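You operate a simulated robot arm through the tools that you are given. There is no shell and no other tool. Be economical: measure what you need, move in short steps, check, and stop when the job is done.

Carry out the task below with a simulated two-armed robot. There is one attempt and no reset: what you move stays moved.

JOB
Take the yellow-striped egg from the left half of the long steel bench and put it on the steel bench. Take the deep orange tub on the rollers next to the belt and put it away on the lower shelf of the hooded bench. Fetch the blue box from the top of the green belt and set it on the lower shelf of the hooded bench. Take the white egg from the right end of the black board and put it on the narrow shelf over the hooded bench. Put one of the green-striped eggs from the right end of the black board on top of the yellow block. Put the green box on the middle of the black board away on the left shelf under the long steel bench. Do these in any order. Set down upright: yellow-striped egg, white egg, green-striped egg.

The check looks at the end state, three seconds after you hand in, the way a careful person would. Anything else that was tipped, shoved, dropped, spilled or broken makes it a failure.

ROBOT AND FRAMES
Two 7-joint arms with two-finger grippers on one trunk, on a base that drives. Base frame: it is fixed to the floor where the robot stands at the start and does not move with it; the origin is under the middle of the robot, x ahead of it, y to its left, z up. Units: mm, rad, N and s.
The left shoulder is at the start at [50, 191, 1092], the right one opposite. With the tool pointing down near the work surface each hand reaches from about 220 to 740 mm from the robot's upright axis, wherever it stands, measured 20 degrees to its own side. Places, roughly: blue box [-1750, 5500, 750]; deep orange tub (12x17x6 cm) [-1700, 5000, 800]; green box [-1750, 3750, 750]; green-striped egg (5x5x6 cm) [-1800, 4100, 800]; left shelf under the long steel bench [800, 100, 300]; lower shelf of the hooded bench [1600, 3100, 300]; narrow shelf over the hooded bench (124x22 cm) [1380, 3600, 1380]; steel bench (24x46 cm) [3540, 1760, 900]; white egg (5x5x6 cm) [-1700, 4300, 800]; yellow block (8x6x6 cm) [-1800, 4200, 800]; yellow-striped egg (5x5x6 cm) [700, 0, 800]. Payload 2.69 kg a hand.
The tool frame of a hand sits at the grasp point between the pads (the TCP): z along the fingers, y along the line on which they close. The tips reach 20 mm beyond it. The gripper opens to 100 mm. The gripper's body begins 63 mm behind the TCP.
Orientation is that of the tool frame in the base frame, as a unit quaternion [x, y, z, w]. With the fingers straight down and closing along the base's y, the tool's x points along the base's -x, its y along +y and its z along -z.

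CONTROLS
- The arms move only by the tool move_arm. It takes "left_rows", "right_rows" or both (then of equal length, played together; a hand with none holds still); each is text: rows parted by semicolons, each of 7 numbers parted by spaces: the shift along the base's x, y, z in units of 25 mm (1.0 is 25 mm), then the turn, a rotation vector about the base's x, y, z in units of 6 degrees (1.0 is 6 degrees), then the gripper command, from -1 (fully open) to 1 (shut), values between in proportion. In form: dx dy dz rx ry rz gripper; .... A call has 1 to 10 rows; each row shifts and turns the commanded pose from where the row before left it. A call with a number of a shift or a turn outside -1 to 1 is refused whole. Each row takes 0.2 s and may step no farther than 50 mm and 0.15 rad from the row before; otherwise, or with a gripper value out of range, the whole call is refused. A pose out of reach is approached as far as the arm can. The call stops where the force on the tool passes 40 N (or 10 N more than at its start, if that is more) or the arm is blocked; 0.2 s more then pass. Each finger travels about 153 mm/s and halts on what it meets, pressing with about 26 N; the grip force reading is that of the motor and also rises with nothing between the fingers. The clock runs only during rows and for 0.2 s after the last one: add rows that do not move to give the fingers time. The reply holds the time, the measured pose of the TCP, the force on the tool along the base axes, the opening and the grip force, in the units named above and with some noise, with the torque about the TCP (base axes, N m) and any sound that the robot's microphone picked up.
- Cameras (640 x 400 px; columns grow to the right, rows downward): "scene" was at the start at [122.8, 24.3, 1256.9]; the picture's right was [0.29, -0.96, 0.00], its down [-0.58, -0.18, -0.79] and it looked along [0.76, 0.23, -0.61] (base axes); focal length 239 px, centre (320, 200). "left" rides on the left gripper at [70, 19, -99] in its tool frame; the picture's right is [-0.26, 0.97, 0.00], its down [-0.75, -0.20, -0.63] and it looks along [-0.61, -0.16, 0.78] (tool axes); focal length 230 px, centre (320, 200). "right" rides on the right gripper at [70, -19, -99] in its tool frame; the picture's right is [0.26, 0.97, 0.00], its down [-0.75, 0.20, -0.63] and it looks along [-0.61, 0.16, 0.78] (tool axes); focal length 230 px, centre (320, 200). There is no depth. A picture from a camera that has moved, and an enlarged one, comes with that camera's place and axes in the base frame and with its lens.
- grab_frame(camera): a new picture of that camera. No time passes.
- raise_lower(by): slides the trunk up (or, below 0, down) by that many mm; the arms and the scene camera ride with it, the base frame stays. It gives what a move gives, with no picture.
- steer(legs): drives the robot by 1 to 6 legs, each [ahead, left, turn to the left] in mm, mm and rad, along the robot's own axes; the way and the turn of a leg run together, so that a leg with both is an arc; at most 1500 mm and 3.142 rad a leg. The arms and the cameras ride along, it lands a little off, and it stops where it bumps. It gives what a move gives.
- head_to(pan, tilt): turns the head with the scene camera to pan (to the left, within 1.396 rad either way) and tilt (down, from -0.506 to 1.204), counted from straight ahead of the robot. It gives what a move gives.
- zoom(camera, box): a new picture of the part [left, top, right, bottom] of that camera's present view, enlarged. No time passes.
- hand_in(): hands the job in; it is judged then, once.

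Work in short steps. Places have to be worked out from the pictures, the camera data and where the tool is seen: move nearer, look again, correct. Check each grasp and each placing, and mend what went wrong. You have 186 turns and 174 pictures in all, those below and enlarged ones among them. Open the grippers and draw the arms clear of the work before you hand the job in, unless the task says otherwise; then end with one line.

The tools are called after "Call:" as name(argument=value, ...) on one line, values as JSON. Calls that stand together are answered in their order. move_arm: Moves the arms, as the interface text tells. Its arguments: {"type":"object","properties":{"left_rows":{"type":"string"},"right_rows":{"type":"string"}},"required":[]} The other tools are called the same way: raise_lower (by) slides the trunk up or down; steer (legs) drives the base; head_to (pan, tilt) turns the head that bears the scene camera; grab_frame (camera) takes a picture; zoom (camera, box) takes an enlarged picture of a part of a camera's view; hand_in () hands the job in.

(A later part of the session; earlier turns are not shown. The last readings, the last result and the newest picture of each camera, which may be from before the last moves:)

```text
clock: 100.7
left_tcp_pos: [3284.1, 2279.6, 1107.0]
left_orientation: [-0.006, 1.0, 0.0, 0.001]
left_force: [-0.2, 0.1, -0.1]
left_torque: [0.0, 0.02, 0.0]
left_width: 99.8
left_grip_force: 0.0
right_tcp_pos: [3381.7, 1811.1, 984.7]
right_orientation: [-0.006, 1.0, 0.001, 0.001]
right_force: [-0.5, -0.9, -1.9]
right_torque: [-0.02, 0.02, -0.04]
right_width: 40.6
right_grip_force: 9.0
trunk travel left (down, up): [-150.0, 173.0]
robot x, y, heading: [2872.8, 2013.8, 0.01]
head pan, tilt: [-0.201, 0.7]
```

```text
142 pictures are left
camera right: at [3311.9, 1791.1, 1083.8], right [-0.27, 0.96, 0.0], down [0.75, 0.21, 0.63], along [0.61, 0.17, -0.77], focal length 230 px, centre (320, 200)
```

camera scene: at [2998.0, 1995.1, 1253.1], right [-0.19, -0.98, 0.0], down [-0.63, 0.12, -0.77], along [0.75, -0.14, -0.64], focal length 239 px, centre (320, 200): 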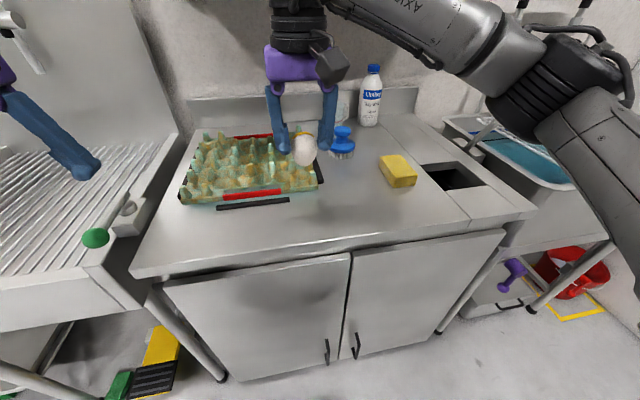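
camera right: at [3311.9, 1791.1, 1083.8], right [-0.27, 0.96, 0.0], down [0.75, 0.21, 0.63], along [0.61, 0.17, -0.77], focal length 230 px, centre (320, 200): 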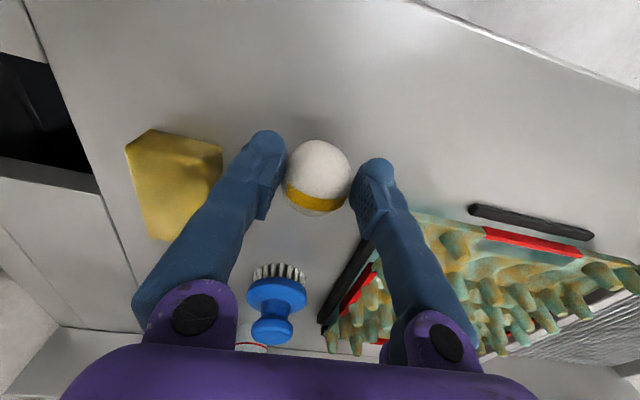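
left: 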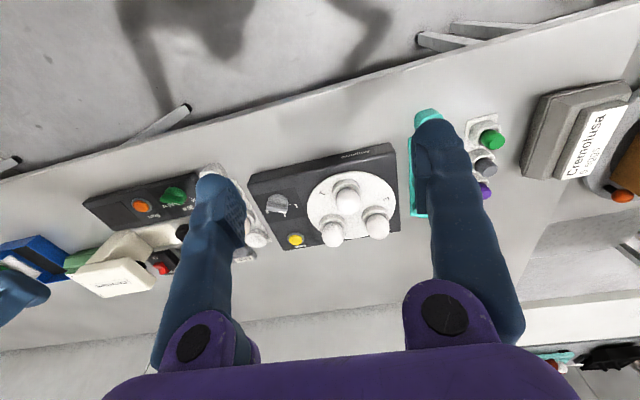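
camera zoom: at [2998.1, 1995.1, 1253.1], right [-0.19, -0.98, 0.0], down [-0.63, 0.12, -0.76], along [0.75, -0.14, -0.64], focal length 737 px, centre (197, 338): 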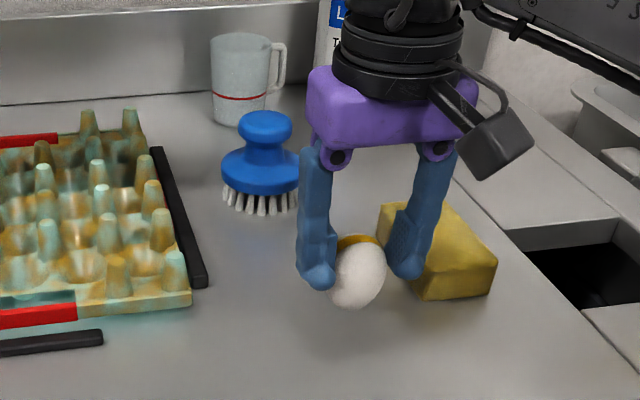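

The egg may have rocked slightly about the finger axis. I zoom in to judge its tilt.

Call:
zoom(camera="right", box=[260, 120, 380, 230])

Call:
zoom(camera="scene", box=[340, 150, 410, 200])

```text
3.64 times, centred on (320, 175) of right
camera zoom: at [3311.9, 1791.1, 1083.8], right [-0.27, 0.96, 0.0], down [0.75, 0.21, 0.63], along [0.61, 0.17, -0.77], focal length 837 px, centre (320, 291)
```

zoom: 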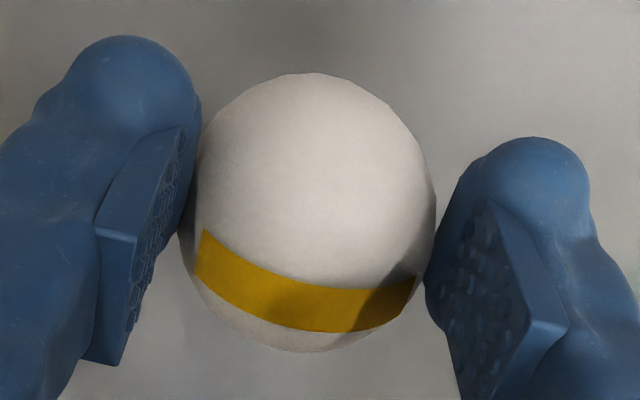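

```text
8.00 times, centred on (375, 175) of scene
camera zoom: at [2998.1, 1995.1, 1253.1], right [-0.19, -0.98, 0.0], down [-0.63, 0.12, -0.76], along [0.75, -0.14, -0.64], focal length 1916 px, centre (-120, 400)
```

zoom: 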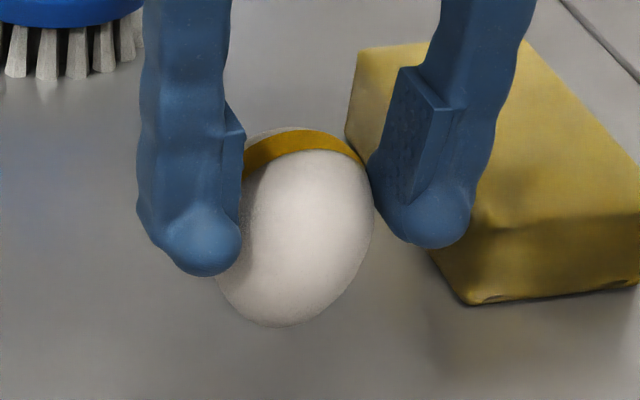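

The strip shows a tilt of roughly 6° with the top toward -x, so I turn the hand 6° about +y to right it and go down 25 mm.

Call:
move_arm(right_rows="0 0 -0.5 0 1 0 0.4;0 0 -0.5 0 0 0 0.4;0 0 0 0 0 0 0.4")

Call:
zoom(camera="scene", box=[330, 140, 426, 200])

```text
clock: 101.5
left_tcp_pos: [3284.2, 2279.8, 1108.0]
left_orientation: [-0.006, 1.0, -0.001, 0.001]
left_force: [-0.3, -0.6, 0.1]
left_torque: [0.05, 0.03, -0.03]
left_width: 100.2
left_grip_force: 0.0
right_tcp_pos: [3380.0, 1809.2, 958.4]
right_orientation: [-0.006, 0.999, 0.002, -0.051]
right_force: [0.0, -1.1, -0.5]
right_torque: [0.03, -0.01, -0.01]
right_width: 40.3
right_grip_force: 9.1
trunk travel left (down, up): [-150.0, 173.0]
robot x, y, heading: [2878.4, 2015.9, 0.008]
head pan, tilt: [-0.201, 0.7]
```

```text
6.67 times, centred on (378, 170) of scene
camera zoom: at [2998.0, 1995.1, 1253.1], right [-0.19, -0.98, 0.0], down [-0.63, 0.12, -0.76], along [0.75, -0.14, -0.64], focal length 1596 px, centre (-67, 400)
```

zoom: 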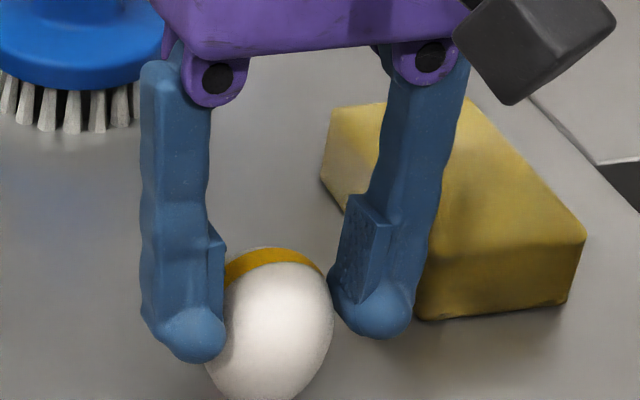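

The egg's bottom appears about 40 mm below the TCP. I lower on, slowly, watching the force.

Call:
move_arm(right_rows="0 0 -0.3 0 0 0 0.4;0 0 -0.1 0 0 0 0.4;0 0 -0.1 0 0 0 0.4")

Call:
move_arm(right_rows="0 0 -0.1 0 0 0 0.4;0 0 0 0 0 0 0.4")

Call:
grab_frame(camera="scene")

```text
clock: 102.3
left_tcp_pos: [3282.2, 2280.0, 1108.3]
left_orientation: [-0.007, 1.0, 0.0, 0.001]
left_force: [-0.1, 0.2, 0.5]
left_torque: [0.0, 0.0, -0.01]
left_width: 100.0
left_grip_force: 0.1
right_tcp_pos: [3380.7, 1812.2, 950.0]
right_orientation: [-0.006, 0.999, 0.002, -0.051]
right_force: [0.9, -0.8, 10.7]
right_torque: [-0.03, -0.16, -0.01]
right_width: 42.6
right_grip_force: 8.6
trunk travel left (down, up): [-150.0, 173.0]
robot x, y, heading: [2872.8, 2010.0, 0.017]
head pan, tilt: [-0.201, 0.7]
```

```text
clock: 102.9
left_tcp_pos: [3282.4, 2279.2, 1107.6]
left_orientation: [-0.006, 1.0, -0.001, 0.001]
left_force: [0.1, -0.3, -0.1]
left_torque: [0.0, 0.01, 0.0]
left_width: 100.1
left_grip_force: 0.1
right_tcp_pos: [3379.5, 1810.5, 943.5]
right_orientation: [-0.005, 0.999, 0.001, -0.053]
right_force: [0.7, -0.4, -0.7]
right_torque: [0.01, -0.01, 0.03]
right_width: 42.6
right_grip_force: 9.3
trunk travel left (down, up): [-150.0, 173.0]
robot x, y, heading: [2873.2, 2006.0, 0.011]
head pan, tilt: [-0.201, 0.7]
```

```text
138 pictures are left
camera scene: at [2997.9, 1995.0, 1252.9], right [-0.19, -0.98, 0.0], down [-0.63, 0.12, -0.76], along [0.75, -0.14, -0.64], focal length 239 px, centre (320, 200)
```

scene: 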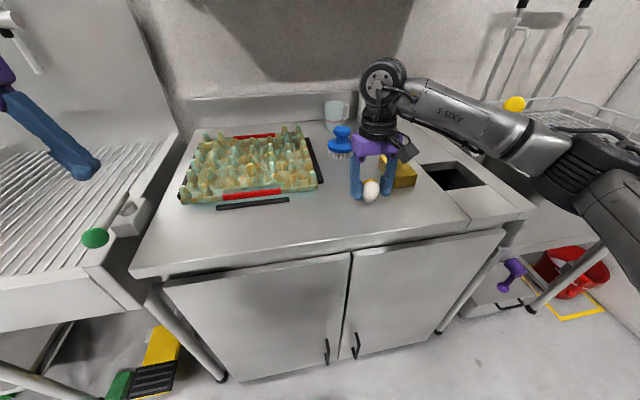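

It touched the bench (10.7 N) and settled with no force left. I look closely at its posture.

Call:
zoom(camera="scene", box=[330, 150, 426, 210])

Call:
zoom(camera="right", box=[260, 120, 380, 230])

```text
6.67 times, centred on (378, 180) of scene
camera zoom: at [2997.9, 1995.0, 1252.9], right [-0.19, -0.98, 0.0], down [-0.63, 0.12, -0.76], along [0.75, -0.14, -0.64], focal length 1596 px, centre (-67, 333)
```

zoom: 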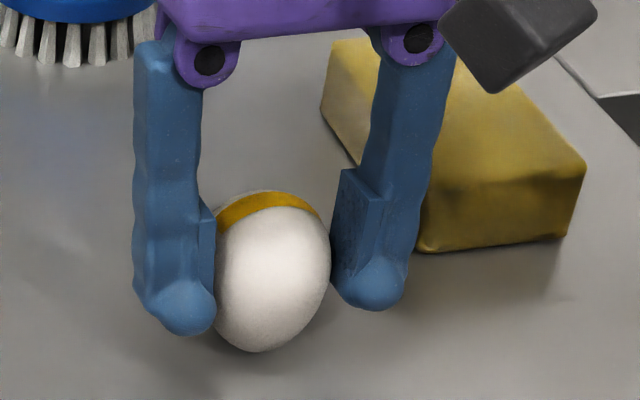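

```text
3.64 times, centred on (320, 175) of right
camera zoom: at [3321.3, 1792.1, 1049.8], right [-0.27, 0.96, 0.03], down [0.81, 0.21, 0.55], along [0.52, 0.17, -0.84], focal length 837 px, centre (320, 291)
```

zoom: 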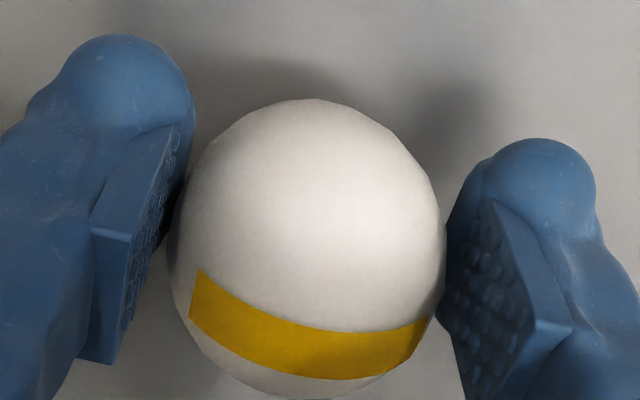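

The egg looks upright. I lower by 2 mm steps until it bears on the bench.

Call:
move_arm(right_rows="0 0 -0.08 0 0 0 0.4;0 0 0 0 0 0 0.4")

Call:
move_arm(right_rows="0 0 -0.08 0 0 0 0.4;0 0 0 0 0 0 0.4")

```text
clock: 103.5
left_tcp_pos: [3282.3, 2281.0, 1107.4]
left_orientation: [-0.006, 1.0, 0.0, 0.002]
left_force: [0.2, 0.6, -0.7]
left_torque: [-0.04, 0.03, 0.0]
left_width: 100.2
left_grip_force: 0.2
right_tcp_pos: [3380.0, 1812.0, 943.9]
right_orientation: [-0.006, 0.999, 0.0, -0.051]
right_force: [-0.5, -2.3, 1.7]
right_torque: [-0.05, 0.02, 0.02]
right_width: 42.1
right_grip_force: 8.9
trunk travel left (down, up): [-150.0, 173.0]
robot x, y, heading: [2876.5, 2010.4, 0.009]
head pan, tilt: [-0.201, 0.7]
```

```text
clock: 104.1
left_tcp_pos: [3282.1, 2280.2, 1107.6]
left_orientation: [-0.006, 1.0, 0.0, 0.001]
left_force: [0.1, 1.0, -0.2]
left_torque: [-0.01, -0.01, -0.03]
left_width: 99.9
left_grip_force: 0.0
right_tcp_pos: [3379.9, 1811.7, 942.6]
right_orientation: [-0.006, 0.999, 0.002, -0.051]
right_force: [-0.7, -0.9, 4.2]
right_torque: [-0.02, -0.06, -0.04]
right_width: 41.8
right_grip_force: 9.2
trunk travel left (down, up): [-150.0, 173.0]
robot x, y, heading: [2876.9, 2014.4, 0.009]
head pan, tilt: [-0.201, 0.7]
```

It rests with about 4 N. I release gently by a few millimetres and watch whether it stands.

Call:
move_arm(right_rows="0 0 0 0 0 0 0.2;0 0 0 0 0 0 0.14;0 0 0 0 0 0 0.08;0 0 0 0 0 0 0.0;0 0 0 0 0 0 0.0;0 0 0 0 0 0 0.0;0 0 0 0 0 0 0.0")

Call:
zoom(camera="scene", box=[330, 150, 426, 210])

Call:
zoom(camera="right", box=[260, 120, 380, 230])

```text
clock: 105.7
left_tcp_pos: [3283.5, 2278.0, 1107.2]
left_orientation: [-0.006, 1.0, 0.0, 0.001]
left_force: [0.3, -0.2, -1.0]
left_torque: [-0.03, 0.0, -0.01]
left_width: 100.1
left_grip_force: 0.0
right_tcp_pos: [3379.7, 1809.8, 941.8]
right_orientation: [-0.005, 0.999, 0.001, -0.052]
right_force: [0.0, -1.2, 0.5]
right_torque: [-0.01, -0.02, 0.0]
right_width: 50.0
right_grip_force: 0.1
trunk travel left (down, up): [-150.0, 173.0]
robot x, y, heading: [2875.2, 2006.9, 0.014]
head pan, tilt: [-0.201, 0.7]
```

```text
6.67 times, centred on (378, 180) of scene
camera zoom: at [2997.9, 1995.0, 1253.1], right [-0.19, -0.98, 0.0], down [-0.63, 0.12, -0.76], along [0.75, -0.14, -0.64], focal length 1596 px, centre (-67, 333)
```

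zoom: 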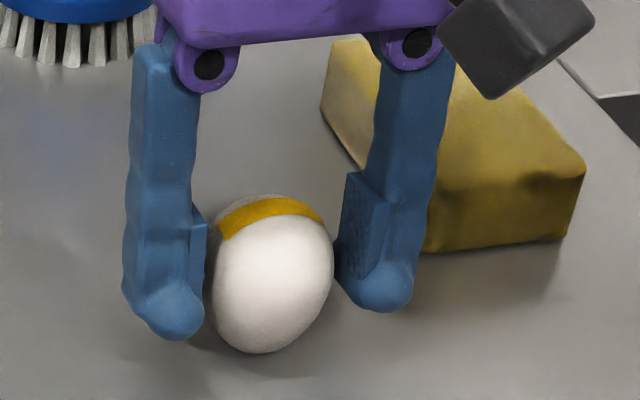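

```text
3.64 times, centred on (320, 175) of right
camera zoom: at [3322.0, 1791.7, 1047.8], right [-0.27, 0.96, 0.03], down [0.81, 0.21, 0.55], along [0.52, 0.17, -0.83], focal length 837 px, centre (320, 291)
```

zoom: 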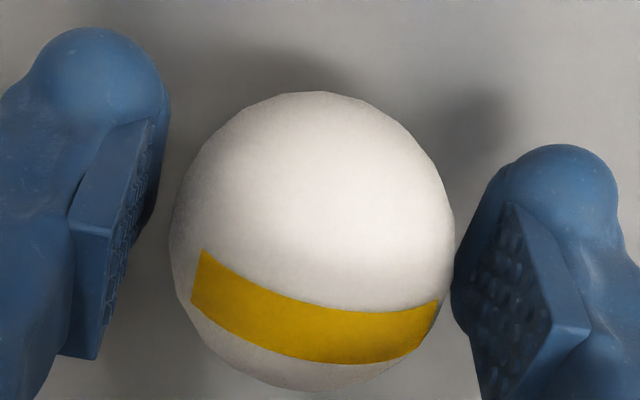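

The egg stands so far, near the right finger. I open a bit more and check whether it keeps standing.

Call:
move_arm(right_rows="0 0 0 0 0 0 -0.1;0 0 0 0 0 0 -0.2;0 0 0 0 0 0 -0.2;0 0 0 0 0 0 -0.2;0 0 0 0 0 0 -0.2;0 0 0 0 0 0 -0.2")

Call:
zoom(camera="scene", box=[330, 150, 426, 210])

Call:
zoom(camera="right", box=[260, 120, 380, 230])

```text
clock: 107.1
left_tcp_pos: [3283.1, 2280.0, 1108.5]
left_orientation: [-0.006, 1.0, 0.0, 0.0]
left_force: [0.6, -0.2, -0.5]
left_torque: [-0.01, -0.01, 0.0]
left_width: 99.9
left_grip_force: 0.1
right_tcp_pos: [3380.7, 1810.9, 941.4]
right_orientation: [-0.006, 0.999, 0.001, -0.05]
right_force: [0.1, -0.1, -1.3]
right_torque: [0.02, 0.0, 0.0]
right_width: 59.7
right_grip_force: 0.1
trunk travel left (down, up): [-150.0, 173.0]
robot x, y, heading: [2871.6, 2010.5, 0.01]
head pan, tilt: [-0.201, 0.7]
```

```text
6.67 times, centred on (378, 180) of scene
camera zoom: at [2997.9, 1995.0, 1253.1], right [-0.19, -0.98, 0.0], down [-0.63, 0.12, -0.76], along [0.75, -0.14, -0.64], focal length 1596 px, centre (-67, 333)
```

zoom: 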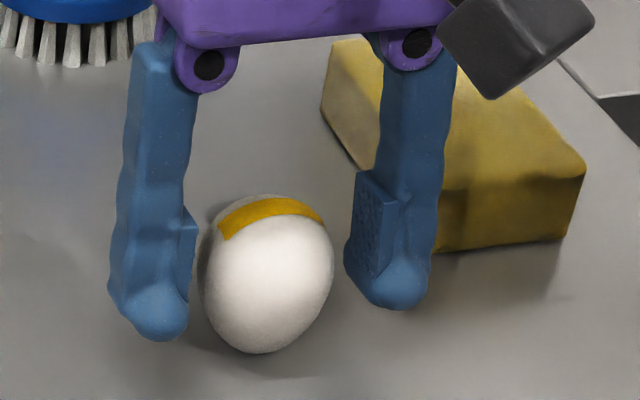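

```text
3.64 times, centred on (320, 175) of right
camera zoom: at [3322.0, 1791.8, 1047.7], right [-0.27, 0.96, 0.03], down [0.81, 0.21, 0.55], along [0.52, 0.17, -0.83], focal length 837 px, centre (320, 291)
```

zoom: 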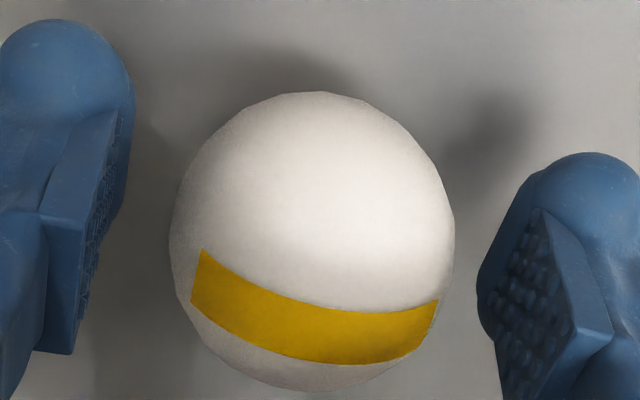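

It stands free and still. I open wider and lift the hand straight away, undoing the tilt.

Call:
move_arm(right_rows="0 0 0 0 0 0 -0.6;0 0 0 0 0 0 -0.6;0 0 1 0 0 0 -0.6;0 0 1 0 0 0 -0.6;0 0 1 0 0 0 -0.6;0 0 1 0 -1 0 -0.6;-0.5 0 1 0 0 0 -0.6;-0.8 0 1 0 0 0 -0.6")

Call:
grab_frame(camera="scene")

```text
clock: 108.9
left_tcp_pos: [3282.2, 2279.8, 1108.0]
left_orientation: [-0.006, 1.0, 0.0, 0.001]
left_force: [0.9, -0.8, 0.7]
left_torque: [-0.01, 0.0, 0.04]
left_width: 100.2
left_grip_force: 0.0
right_tcp_pos: [3345.3, 1812.4, 1092.1]
right_orientation: [-0.005, 1.0, 0.0, 0.002]
right_force: [0.3, 0.4, 0.3]
right_torque: [0.04, 0.0, -0.02]
right_width: 80.0
right_grip_force: 0.0
trunk travel left (down, up): [-150.0, 173.0]
robot x, y, heading: [2875.2, 2010.5, 0.015]
head pan, tilt: [-0.201, 0.7]
```

```text
131 pictures are left
camera scene: at [2997.3, 1995.0, 1253.2], right [-0.19, -0.98, 0.0], down [-0.63, 0.12, -0.77], along [0.75, -0.14, -0.64], focal length 239 px, centre (320, 200)
```

scene: 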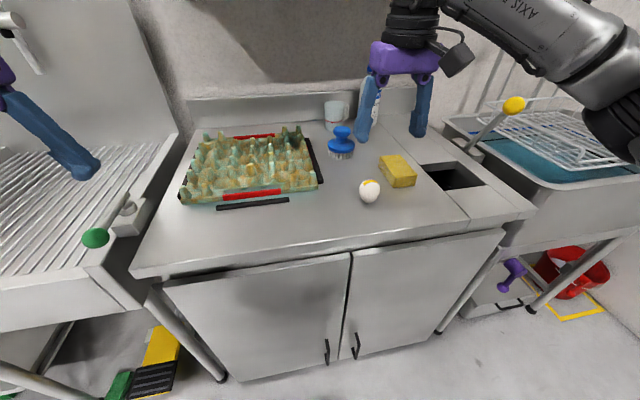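

The egg stands on the steel bench. I back off, turn to +y and drive toward the hooded bench to inspect its lower shelf on the way.

Call:
steer(legs=[[-250, 0, 0], [0, 0, 1.556], [1100, 0, 0]])

Call:
head_to(pan=1.2, tilt=0.5)

Call:
grab_frame(camera="scene")

```text
clock: 119.9
left_tcp_pos: [2356.8, 3540.7, 1108.0]
left_orientation: [-0.707, 0.707, 0.0, 0.001]
left_force: [0.3, 0.3, 0.6]
left_torque: [-0.03, 0.0, -0.02]
left_width: 100.0
left_grip_force: 0.0
right_tcp_pos: [2826.4, 3597.0, 1091.4]
right_orientation: [0.707, -0.707, -0.001, -0.001]
right_force: [0.2, 0.6, -0.6]
right_torque: [0.0, -0.04, -0.01]
right_width: 80.1
right_grip_force: 0.0
trunk travel left (down, up): [-150.0, 173.0]
robot x, y, heading: [2622.7, 3127.8, 1.575]
head pan, tilt: [-0.201, 0.7]
```

```text
clock: 121.4
left_tcp_pos: [2356.7, 3539.7, 1107.6]
left_orientation: [0.707, -0.707, -0.001, -0.001]
left_force: [-0.8, 0.0, 0.5]
left_torque: [-0.02, -0.02, 0.01]
left_width: 100.2
left_grip_force: 0.0
right_tcp_pos: [2826.0, 3597.2, 1092.5]
right_orientation: [-0.707, 0.708, 0.001, 0.0]
right_force: [-0.4, -0.2, 0.2]
right_torque: [0.02, 0.02, -0.01]
right_width: 80.1
right_grip_force: 0.0
trunk travel left (down, up): [-150.0, 173.0]
robot x, y, heading: [2619.1, 3127.6, 1.573]
head pan, tilt: [1.201, 0.499]
```

```text
130 pictures are left
camera scene: at [2535.6, 3199.8, 1270.8], right [0.36, 0.93, 0.0], down [0.45, -0.17, -0.88], along [-0.82, 0.32, -0.48], focal length 239 px, centre (320, 200)
```

scene: 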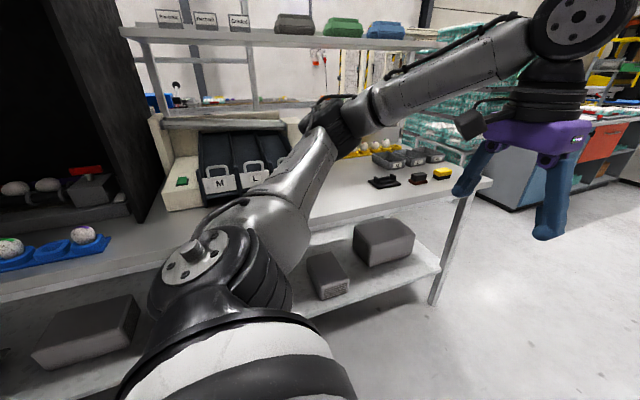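

The shelf and the lower shelf are mapped roughly. I return through the passage toward the belt and board.

Call:
steer(legs=[[1500, 0, 0], [150, 0, 1.57], [1450, 0, 0], [1300, 0, 0]])

Call:
head_to(pan=0.4, tilt=0.35)

Call:
grab_frame(camera="scene")

```text
clock: 145.6
left_tcp_pos: [-615.6, 4629.2, 1107.3]
left_orientation: [1.0, -0.015, 0.0, 0.0]
left_force: [0.2, 0.5, -0.5]
left_torque: [0.0, 0.0, -0.03]
left_width: 99.9
left_grip_force: 0.0
right_tcp_pos: [-659.4, 5099.3, 1093.1]
right_orientation: [1.0, -0.015, -0.001, 0.0]
right_force: [-1.0, -1.0, 0.2]
right_torque: [-0.01, 0.0, 0.0]
right_width: 80.2
right_grip_force: 0.0
trunk travel left (down, up): [-150.0, 173.0]
robot x, y, heading: [-196.7, 4880.4, 3.109]
head pan, tilt: [1.201, 0.499]
```

```text
clock: 146.8
left_tcp_pos: [-616.5, 4629.5, 1108.6]
left_orientation: [1.0, -0.016, -0.001, 0.0]
left_force: [-0.7, -0.3, 0.3]
left_torque: [0.0, -0.01, 0.01]
left_width: 99.9
left_grip_force: 0.1
right_tcp_pos: [-658.6, 5100.0, 1092.0]
right_orientation: [1.0, -0.017, -0.001, 0.001]
right_force: [-0.2, -0.7, -1.0]
right_torque: [0.02, 0.01, -0.03]
right_width: 79.8
right_grip_force: 0.0
trunk travel left (down, up): [-150.0, 173.0]
robot x, y, heading: [-197.3, 4879.9, 3.108]
head pan, tilt: [0.4, 0.351]
```

```text
129 pictures are left
camera scene: at [-323.3, 4845.9, 1284.5], right [-0.36, 0.93, 0.0], down [0.32, 0.12, -0.94], along [-0.88, -0.34, -0.34], focal length 239 px, centre (320, 200)
```

scene: 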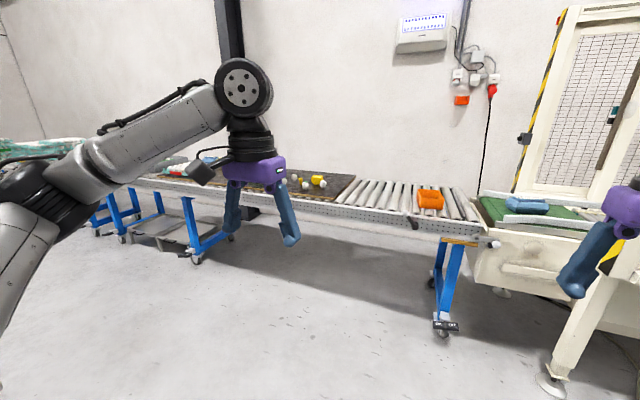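

I can see the orange tub, the blue box and the board with eggs. I drive to the right end of the board first.

Call:
steer(legs=[[820, 640, 0.033]])

Call:
head_to(pan=0.0, tilt=0.6)

Call:
grab_frame(camera="scene")

```text
clock: 152.8
left_tcp_pos: [-1453.9, 3991.4, 1107.1]
left_orientation: [1.0, -0.001, -0.001, 0.0]
left_force: [0.6, -0.3, 0.2]
left_torque: [-0.04, 0.01, -0.02]
left_width: 100.0
left_grip_force: 0.0
right_tcp_pos: [-1510.4, 4460.0, 1092.2]
right_orientation: [1.0, -0.001, -0.001, 0.0]
right_force: [-0.3, 0.1, 0.4]
right_torque: [0.02, -0.03, -0.01]
right_width: 79.8
right_grip_force: 0.0
trunk travel left (down, up): [-150.0, 173.0]
robot x, y, heading: [-1039.8, 4253.1, 3.142]
head pan, tilt: [0.4, 0.351]
```

```text
clock: 153.7
left_tcp_pos: [-1452.0, 3991.0, 1107.7]
left_orientation: [1.0, -0.001, -0.002, 0.0]
left_force: [0.0, 0.0, -0.5]
left_torque: [0.0, 0.0, 0.03]
left_width: 99.8
left_grip_force: 0.1
right_tcp_pos: [-1509.8, 4461.0, 1093.0]
right_orientation: [1.0, -0.002, -0.002, 0.001]
right_force: [-0.2, 0.3, 0.3]
right_torque: [0.0, 0.0, 0.02]
right_width: 79.8
right_grip_force: 0.1
trunk travel left (down, up): [-150.0, 173.0]
robot x, y, heading: [-1040.3, 4252.8, 3.145]
head pan, tilt: [0.0, 0.6]
```

```text
128 pictures are left
camera scene: at [-1169.7, 4253.2, 1261.8], right [0.0, 1.0, 0.0], down [0.56, 0.0, -0.83], along [-0.83, 0.0, -0.56], focal length 239 px, centre (320, 200)
```

scene: 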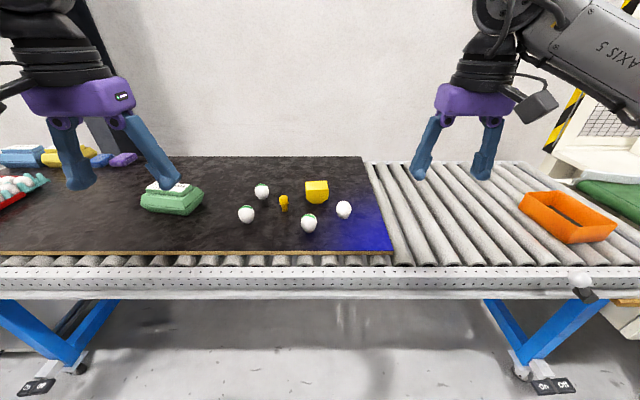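

Call:
zoom(camera="scene", box=[220, 160, 380, 260])

```text
4.00 times, centred on (300, 210) of scene
camera zoom: at [-1169.7, 4253.2, 1261.8], right [0.0, 1.0, 0.0], down [0.56, 0.0, -0.83], along [-0.83, 0.0, -0.56], focal length 958 px, centre (400, 160)
```

zoom: 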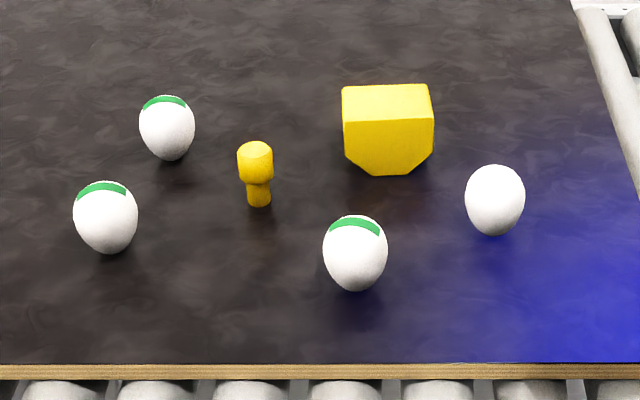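

White egg: the plain one at the right; the nearest green-striped egg sits below the yellow block. I move the base so the right hand can reach these.

Call:
steer(legs=[[100, 110, 0]])

Call:
grab_frame(camera="right")

Call:
zoom(camera="scene", box=[260, 140, 460, 270])

```text
clock: 155.3
left_tcp_pos: [-1553.6, 3883.2, 1107.5]
left_orientation: [1.0, -0.001, 0.0, -0.001]
left_force: [0.0, -0.3, 0.1]
left_torque: [0.02, 0.0, -0.06]
left_width: 100.4
left_grip_force: 0.1
right_tcp_pos: [-1612.1, 4352.5, 1092.2]
right_orientation: [1.0, -0.002, -0.001, 0.001]
right_force: [0.2, -1.4, -0.4]
right_torque: [-0.01, -0.04, -0.01]
right_width: 80.0
right_grip_force: 0.1
trunk travel left (down, up): [-150.0, 173.0]
robot x, y, heading: [-1144.2, 4143.8, 3.137]
head pan, tilt: [0.0, 0.6]
```

```text
126 pictures are left
camera right: at [-1540.8, 4371.5, 1191.5], right [0.26, -0.97, 0.0], down [-0.75, -0.2, 0.63], along [-0.61, -0.16, -0.77], focal length 230 px, centre (320, 200)
```

right: 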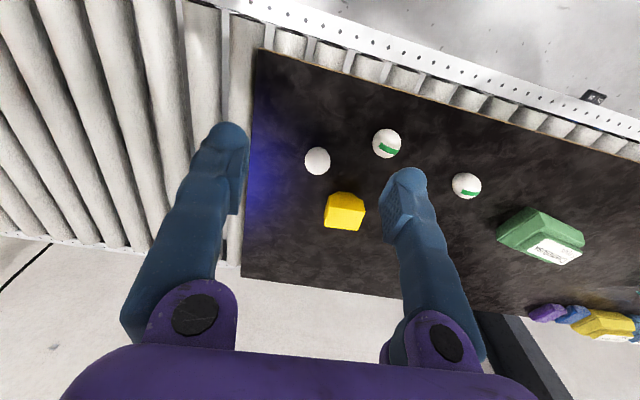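

```text
3.08 times, centred on (360, 205) of scene
camera zoom: at [-1270.8, 4145.3, 1261.7], right [0.0, 1.0, 0.0], down [0.57, 0.0, -0.82], along [-0.82, 0.0, -0.57], focal length 737 px, centre (197, 185)
```

zoom: 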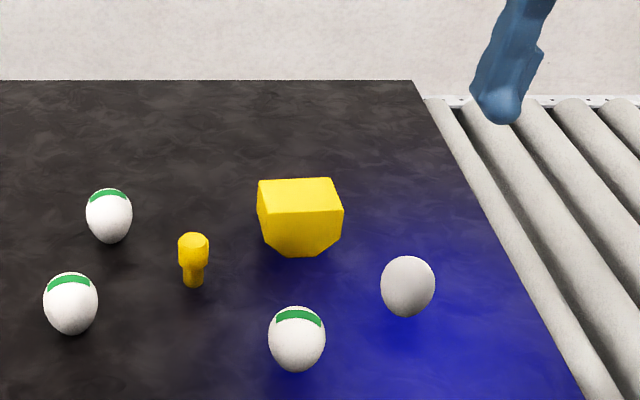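

Triangulation: green egg (-1673, 4223, 840), white egg (-1740, 4325, 832), block top near (-1826, 4241, 865). I bring the right hand above the green egg and look.

Call:
move_arm(right_rows="-0.35 -0.74 -0.95 0 0 0 -0.4;-0.35 -0.74 -0.95 0 0 0 -0.4;-0.35 -0.74 -0.95 0 0 0 -0.4;-0.35 -0.74 -0.95 0 0 0 -0.4;-0.35 -0.74 -0.95 0 0 0 -0.4;-0.35 -0.74 -0.95 0 0 0 -0.4;-0.35 -0.74 -0.95 0 0 0 -0.4")

Call:
grab_frame(camera="right")

Call:
zoom(camera="scene", box=[260, 150, 460, 280])

```text
clock: 156.9
left_tcp_pos: [-1555.4, 3883.1, 1106.2]
left_orientation: [1.0, 0.0, -0.001, 0.0]
left_force: [0.3, 0.1, 0.1]
left_torque: [-0.01, -0.03, -0.04]
left_width: 100.2
left_grip_force: 0.1
right_tcp_pos: [-1673.9, 4223.3, 925.2]
right_orientation: [1.0, -0.001, -0.002, 0.001]
right_force: [0.6, 0.3, -0.7]
right_torque: [0.01, 0.0, -0.02]
right_width: 70.1
right_grip_force: 0.1
trunk travel left (down, up): [-150.0, 173.0]
robot x, y, heading: [-1140.9, 4144.4, 3.135]
head pan, tilt: [0.0, 0.6]
```

```text
124 pictures are left
camera right: at [-1603.3, 4243.0, 1024.7], right [0.26, -0.97, 0.0], down [-0.75, -0.2, 0.63], along [-0.61, -0.16, -0.77], focal length 230 px, centre (320, 200)
```

right: 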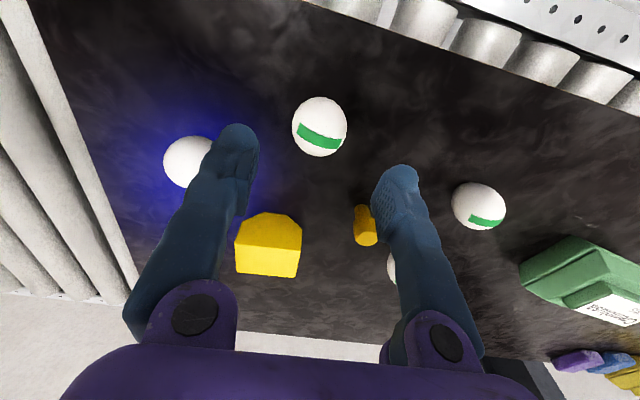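

```text
3.08 times, centred on (360, 215) of scene
camera zoom: at [-1270.7, 4145.3, 1261.7], right [0.0, 1.0, 0.0], down [0.57, 0.0, -0.82], along [-0.82, 0.0, -0.57], focal length 737 px, centre (197, 154)
```

zoom: 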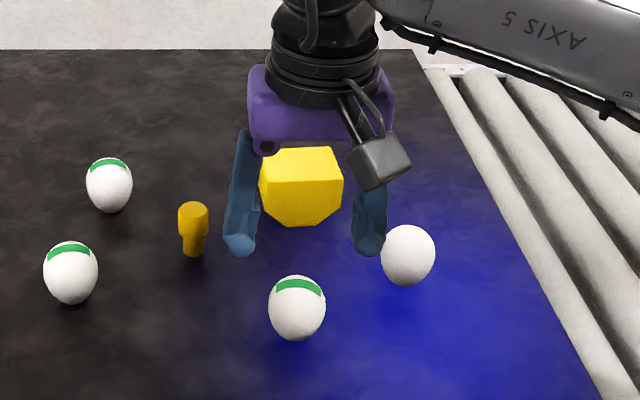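

The hand is centred on the green-striped egg. I descend so that the pads sit at its equator and close gently.

Call:
move_arm(right_rows="-0.05 0 -0.9 0 0 0 -0.3;0 0 -0.9 0 0 0 -0.3;0 0 -0.8 0 0 0 -0.3;0 0 -0.7 0 0 0 -0.3;0 0 0 0 0 0 0.35;0 0 0 0 0 0 0.35;0 0 0 0 0 0 0.35")

Call:
zoom(camera="right", box=[220, 100, 420, 230])

```text
clock: 158.5
left_tcp_pos: [-1553.2, 3882.8, 1107.8]
left_orientation: [1.0, -0.001, -0.001, 0.0]
left_force: [0.3, -0.3, -0.6]
left_torque: [-0.02, 0.02, -0.02]
left_width: 100.0
left_grip_force: 0.1
right_tcp_pos: [-1674.5, 4223.0, 842.3]
right_orientation: [1.0, 0.0, -0.002, 0.001]
right_force: [0.1, -1.4, -0.1]
right_torque: [0.0, 0.01, -0.01]
right_width: 39.1
right_grip_force: 8.6
trunk travel left (down, up): [-150.0, 173.0]
robot x, y, heading: [-1144.3, 4144.0, 3.139]
head pan, tilt: [0.0, 0.6]
```

```text
3.08 times, centred on (320, 165) of right
camera zoom: at [-1603.3, 4242.3, 942.5], right [0.26, -0.97, 0.0], down [-0.75, -0.2, 0.63], along [-0.61, -0.16, -0.77], focal length 708 px, centre (320, 308)
```

zoom: 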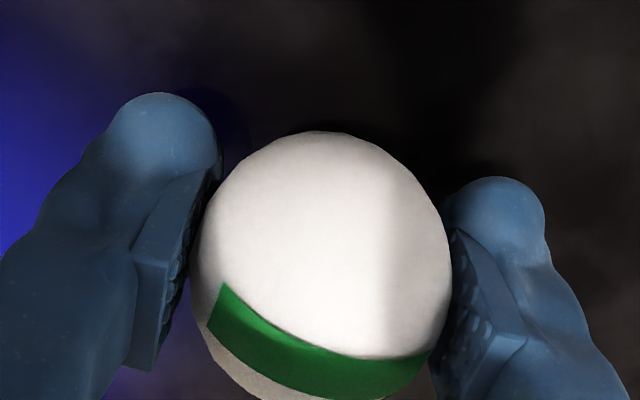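

It is held at 39 mm. I lift straight up well above the block's top and check.

Call:
move_arm(right_rows="0 0 0.4 0 0 0 0.35;0 0 0.8 0 0 0 0.35;0 0 0.9 0 0 0 0.35;0 0 0.9 0 0 0 0.35;0 0 0.9 0 0 0 0.35;0 0 0.5 0 0 0 0.35")

Call:
grab_frame(camera="right")

Call:
zoom(camera="scene", box=[260, 150, 460, 280])

```text
clock: 159.9
left_tcp_pos: [-1554.6, 3883.2, 1108.5]
left_orientation: [1.0, -0.001, -0.001, 0.0]
left_force: [0.2, -0.2, 0.2]
left_torque: [-0.04, 0.0, 0.0]
left_width: 99.9
left_grip_force: 0.1
right_tcp_pos: [-1673.4, 4223.2, 953.3]
right_orientation: [1.0, -0.001, -0.002, 0.0]
right_force: [0.1, -0.6, -1.1]
right_torque: [0.0, 0.0, 0.02]
right_width: 39.1
right_grip_force: 9.3
trunk travel left (down, up): [-150.0, 173.0]
robot x, y, heading: [-1140.7, 4144.2, 3.145]
head pan, tilt: [0.0, 0.6]
```

```text
121 pictures are left
camera right: at [-1602.4, 4241.9, 1052.9], right [0.26, -0.97, 0.0], down [-0.75, -0.2, 0.63], along [-0.61, -0.16, -0.77], focal length 230 px, centre (320, 200)
```

right: 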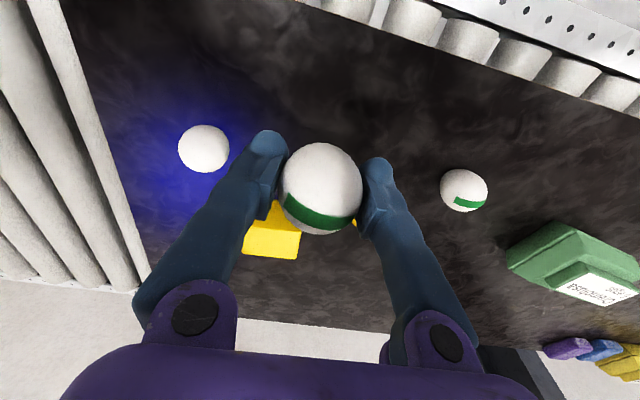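

```text
3.08 times, centred on (360, 215) of scene
camera zoom: at [-1270.4, 4145.6, 1261.7], right [0.0, 1.0, 0.0], down [0.56, 0.0, -0.83], along [-0.83, 0.0, -0.56], focal length 737 px, centre (197, 154)
```

zoom: 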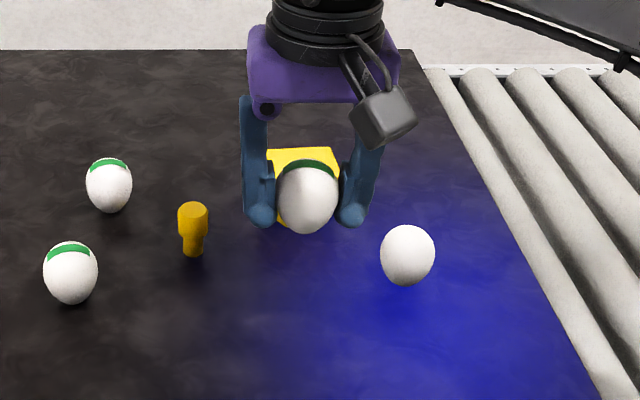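

The egg hangs upright. I carry it over the block at (-1826, 4241), bottom about 50 mm above its top, and look.

Call:
move_arm(right_rows="-0.9 0.1 0 0 0 0 0.35;-1 0.12 0 0 0 0 0.35;-1 0.12 0 0 0 0 0.35;-1 0.12 0 0 0 0 0.35;-1 0.12 0 0 0 0 0.35;-1 0.12 0 0 0 0 0.35;-0.2 0 0 0 0 0 0.35")

Call:
grab_frame(camera="right")

Call:
zoom(camera="scene", box=[290, 130, 410, 210])

```text
clock: 161.5
left_tcp_pos: [-1554.8, 3884.8, 1107.3]
left_orientation: [1.0, -0.001, 0.0, 0.0]
left_force: [0.3, 0.6, -0.3]
left_torque: [-0.06, 0.02, -0.01]
left_width: 100.2
left_grip_force: 0.0
right_tcp_pos: [-1819.2, 4244.9, 953.6]
right_orientation: [1.0, 0.0, -0.002, 0.001]
right_force: [0.1, -0.3, -0.7]
right_torque: [-0.04, 0.03, -0.01]
right_width: 38.9
right_grip_force: 9.2
right hand out of reach, approached as far as the arm can: row 6, 7
trunk travel left (down, up): [-150.0, 173.0]
robot x, y, heading: [-1141.8, 4146.4, 3.135]
head pan, tilt: [0.0, 0.6]
```

```text
119 pictures are left
camera right: at [-1748.5, 4263.0, 1052.4], right [0.26, -0.97, 0.0], down [-0.75, -0.2, 0.63], along [-0.61, -0.16, -0.77], focal length 230 px, centre (320, 200)
```

right: 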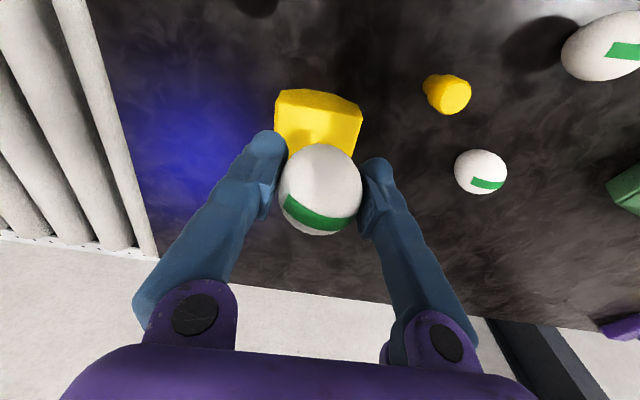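

```text
5.00 times, centred on (350, 170) of scene
camera zoom: at [-1270.7, 4146.8, 1261.7], right [0.0, 1.0, 0.0], down [0.57, 0.0, -0.82], along [-0.82, 0.0, -0.57], focal length 1197 px, centre (170, 350)
```

zoom: 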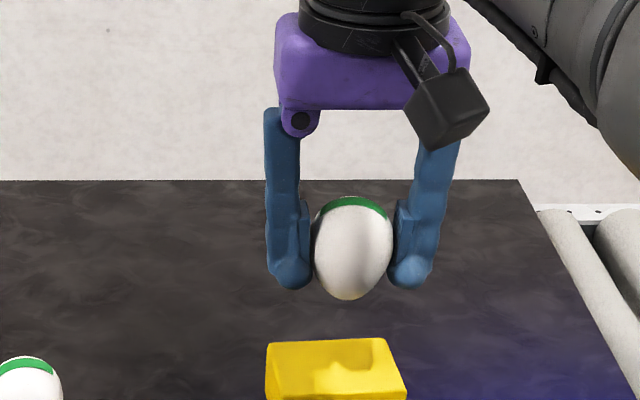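

I zoom on the block in the right camera to fix its centre relative to the egg.

Call:
zoom(camera="right", box=[240, 70, 400, 170])

Call:
zoom(camera="scene", box=[300, 170, 420, 250])

```text
4.00 times, centred on (320, 120) of right
camera zoom: at [-1748.5, 4263.0, 1052.4], right [0.26, -0.97, 0.0], down [-0.75, -0.2, 0.63], along [-0.61, -0.16, -0.77], focal length 920 px, centre (320, 520)
```

zoom: 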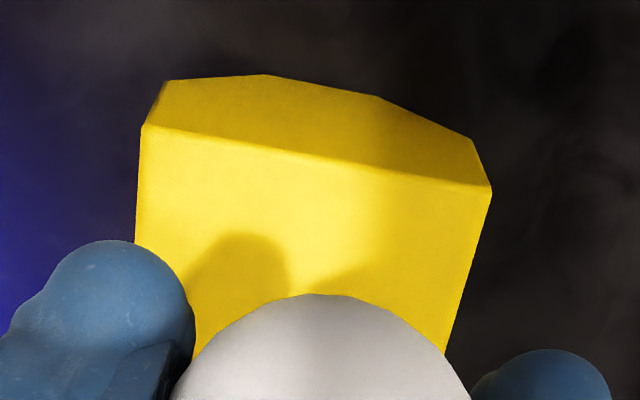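

```text
5.00 times, centred on (360, 210) of scene
camera zoom: at [-1270.7, 4146.8, 1261.7], right [0.0, 1.0, 0.0], down [0.57, 0.0, -0.82], along [-0.82, 0.0, -0.57], focal length 1197 px, centre (120, 150)
```

zoom: 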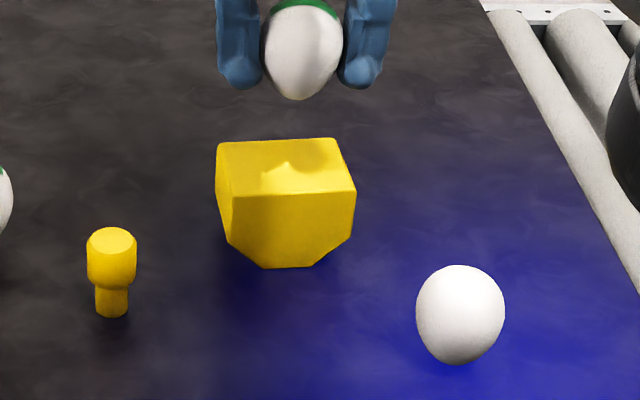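

The block's top is centred near (-1832, 4243, 860). The arm is at its limit, so I drive 40 mm closer.

Call:
steer(legs=[[40, 0, 0]])

Call:
zoom(camera="right", box=[240, 100, 400, 250])

```text
clock: 162.4
left_tcp_pos: [-1594.6, 3883.6, 1107.1]
left_orientation: [1.0, -0.002, 0.0, 0.0]
left_force: [-0.4, 0.0, 0.5]
left_torque: [0.0, -0.02, 0.0]
left_width: 100.0
left_grip_force: 0.0
right_tcp_pos: [-1857.7, 4242.1, 952.5]
right_orientation: [1.0, 0.0, -0.001, 0.0]
right_force: [-0.4, -0.5, -1.0]
right_torque: [-0.01, 0.01, 0.0]
right_width: 38.7
right_grip_force: 8.4
trunk travel left (down, up): [-150.0, 173.0]
robot x, y, heading: [-1182.0, 4148.1, 3.135]
head pan, tilt: [0.0, 0.6]
```

```text
2.67 times, centred on (320, 175) of right
camera zoom: at [-1788.6, 4261.6, 1051.7], right [0.26, -0.97, 0.0], down [-0.75, -0.2, 0.63], along [-0.61, -0.16, -0.78], focal length 614 px, centre (320, 267)
```

zoom: 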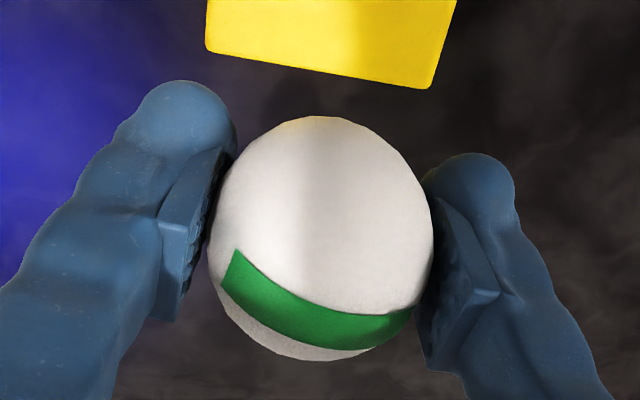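

The back edge confirms the centre at (-1833, 4244). I shift to it and lower to just above the top.

Call:
move_arm(right_rows="0.98 0.08 0 0 0 0 0.35;0 0 -0.8 0 0 0 0.35;0 0 -0.8 0 0 0 0.35;0 0 0 0 0 0 0.35")

Call:
zoom(camera="scene", box=[290, 140, 410, 220])

Call:
zoom(camera="right", box=[240, 80, 400, 230])

```text
clock: 163.4
left_tcp_pos: [-1592.7, 3883.8, 1107.2]
left_orientation: [1.0, -0.002, -0.001, 0.001]
left_force: [-0.2, 0.2, 0.5]
left_torque: [0.01, 0.0, -0.02]
left_width: 100.2
left_grip_force: 0.1
right_tcp_pos: [-1860.6, 4241.6, 912.5]
right_orientation: [1.0, -0.001, -0.001, 0.0]
right_force: [-0.3, 0.4, 0.2]
right_torque: [0.03, -0.01, -0.01]
right_width: 38.9
right_grip_force: 9.3
right hand out of reach, approached as far as the arm can: row 1
trunk travel left (down, up): [-150.0, 173.0]
robot x, y, heading: [-1181.8, 4146.7, 3.141]
head pan, tilt: [0.0, 0.6]
```

```text
5.00 times, centred on (350, 180) of scene
camera zoom: at [-1309.8, 4145.7, 1261.7], right [0.0, 1.0, 0.0], down [0.56, 0.0, -0.83], along [-0.83, 0.0, -0.56], focal length 1197 px, centre (170, 300)
```

zoom: 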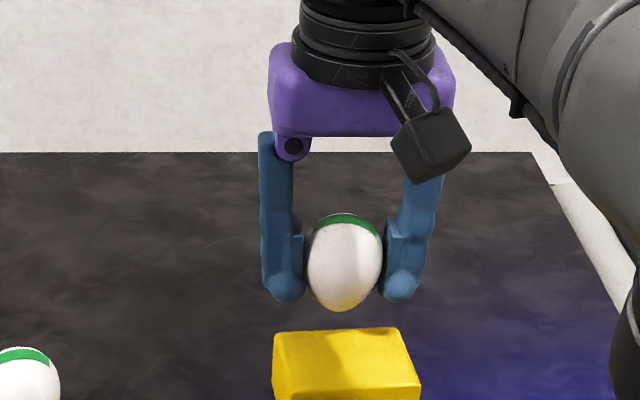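

```text
2.67 times, centred on (320, 155) of right
camera zoom: at [-1789.7, 4260.5, 1011.6], right [0.26, -0.97, 0.0], down [-0.75, -0.2, 0.63], along [-0.61, -0.16, -0.78], focal length 614 px, centre (320, 320)
```

zoom: 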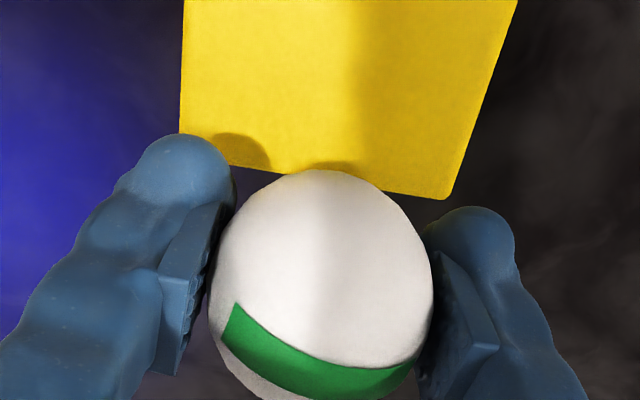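

The sideways row only caught up with the old out-of-reach command; the hand is at x -1861. I shift +27 mm now.

Call:
move_arm(right_rows="0.9 0.08 0 0 0 0 0.35;0.2 0 0 0 0 0 0.35;0 0 0 0 0 0 0.35")

Call:
zoom(camera="right", box=[240, 80, 400, 230])

Call:
zoom(camera="scene", box=[290, 140, 410, 220])

```text
clock: 164.2
left_tcp_pos: [-1594.3, 3884.2, 1107.6]
left_orientation: [1.0, -0.001, -0.001, 0.0]
left_force: [0.0, -0.4, 0.5]
left_torque: [-0.01, -0.01, -0.04]
left_width: 99.8
left_grip_force: 0.2
right_tcp_pos: [-1860.2, 4242.9, 912.3]
right_orientation: [1.0, -0.001, -0.001, 0.001]
right_force: [0.5, 0.2, -1.0]
right_torque: [0.03, -0.01, -0.02]
right_width: 39.0
right_grip_force: 9.0
right hand out of reach, approached as far as the arm can: row 1, 2
trunk travel left (down, up): [-150.0, 173.0]
robot x, y, heading: [-1177.1, 4145.6, 3.141]
head pan, tilt: [0.0, 0.6]
```

```text
2.67 times, centred on (320, 155) of right
camera zoom: at [-1789.8, 4260.6, 1011.7], right [0.26, -0.97, 0.0], down [-0.75, -0.2, 0.63], along [-0.61, -0.16, -0.78], focal length 614 px, centre (320, 320)
```

zoom: 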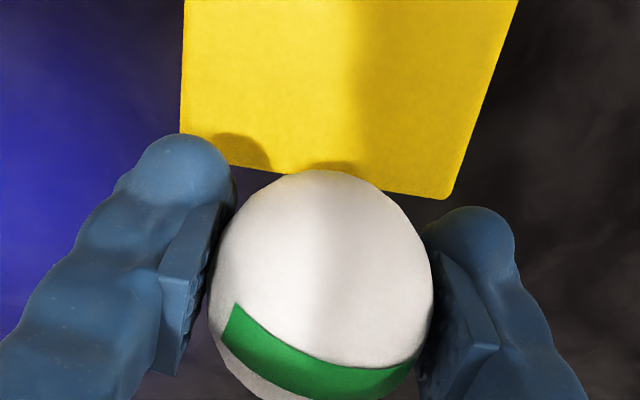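

```text
5.00 times, centred on (350, 180) of scene
camera zoom: at [-1309.9, 4145.7, 1261.7], right [0.0, 1.0, 0.0], down [0.56, 0.0, -0.83], along [-0.83, 0.0, -0.56], focal length 1197 px, centre (170, 300)
```

zoom: 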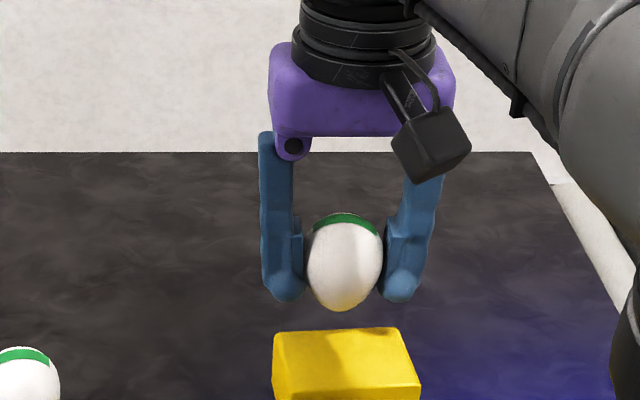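

The arm seems stuck against a limit. I try a small lift with a move toward the robot to free it.

Call:
move_arm(right_rows="0 0 0.6 0 0 0 0.35;0.3 0 0.6 0 0 0 0.35;0 0 0 0 0 0 0.35")

```text
clock: 165.0
left_tcp_pos: [-1594.3, 3883.4, 1109.2]
left_orientation: [1.0, -0.001, -0.001, 0.001]
left_force: [0.2, 0.6, 0.7]
left_torque: [0.01, -0.02, 0.0]
left_width: 99.9
left_grip_force: 0.1
right_tcp_pos: [-1859.0, 4241.4, 935.0]
right_orientation: [1.0, -0.001, -0.001, 0.001]
right_force: [-0.8, 0.2, -0.2]
right_torque: [0.01, 0.0, -0.01]
right_width: 38.6
right_grip_force: 8.8
right hand out of reach, approached as far as the arm can: row 2
trunk travel left (down, up): [-150.0, 173.0]
robot x, y, heading: [-1182.9, 4148.2, 3.141]
head pan, tilt: [0.0, 0.6]
```

Vertical rows work but +x alone does not. I try larger diagonal steps away from the stretched posture.

Call:
move_arm(right_rows="1 -0.8 0 0 0 0 0.35;1 0.4 0 0 0 0 0.35")

```text
clock: 165.6
left_tcp_pos: [-1594.7, 3883.4, 1108.7]
left_orientation: [1.0, -0.002, -0.001, 0.001]
left_force: [0.0, -0.7, -0.6]
left_torque: [0.0, 0.02, 0.0]
left_width: 100.1
left_grip_force: 0.0
right_tcp_pos: [-1855.1, 4224.8, 935.9]
right_orientation: [1.0, -0.001, -0.001, 0.001]
right_force: [-0.1, -0.1, -0.2]
right_torque: [-0.01, 0.01, -0.05]
right_width: 38.8
right_grip_force: 8.9
right hand out of reach, approached as far as the arm can: row 1, 2
trunk travel left (down, up): [-150.0, 173.0]
robot x, y, heading: [-1180.0, 4147.6, 3.136]
head pan, tilt: [0.0, 0.6]
```

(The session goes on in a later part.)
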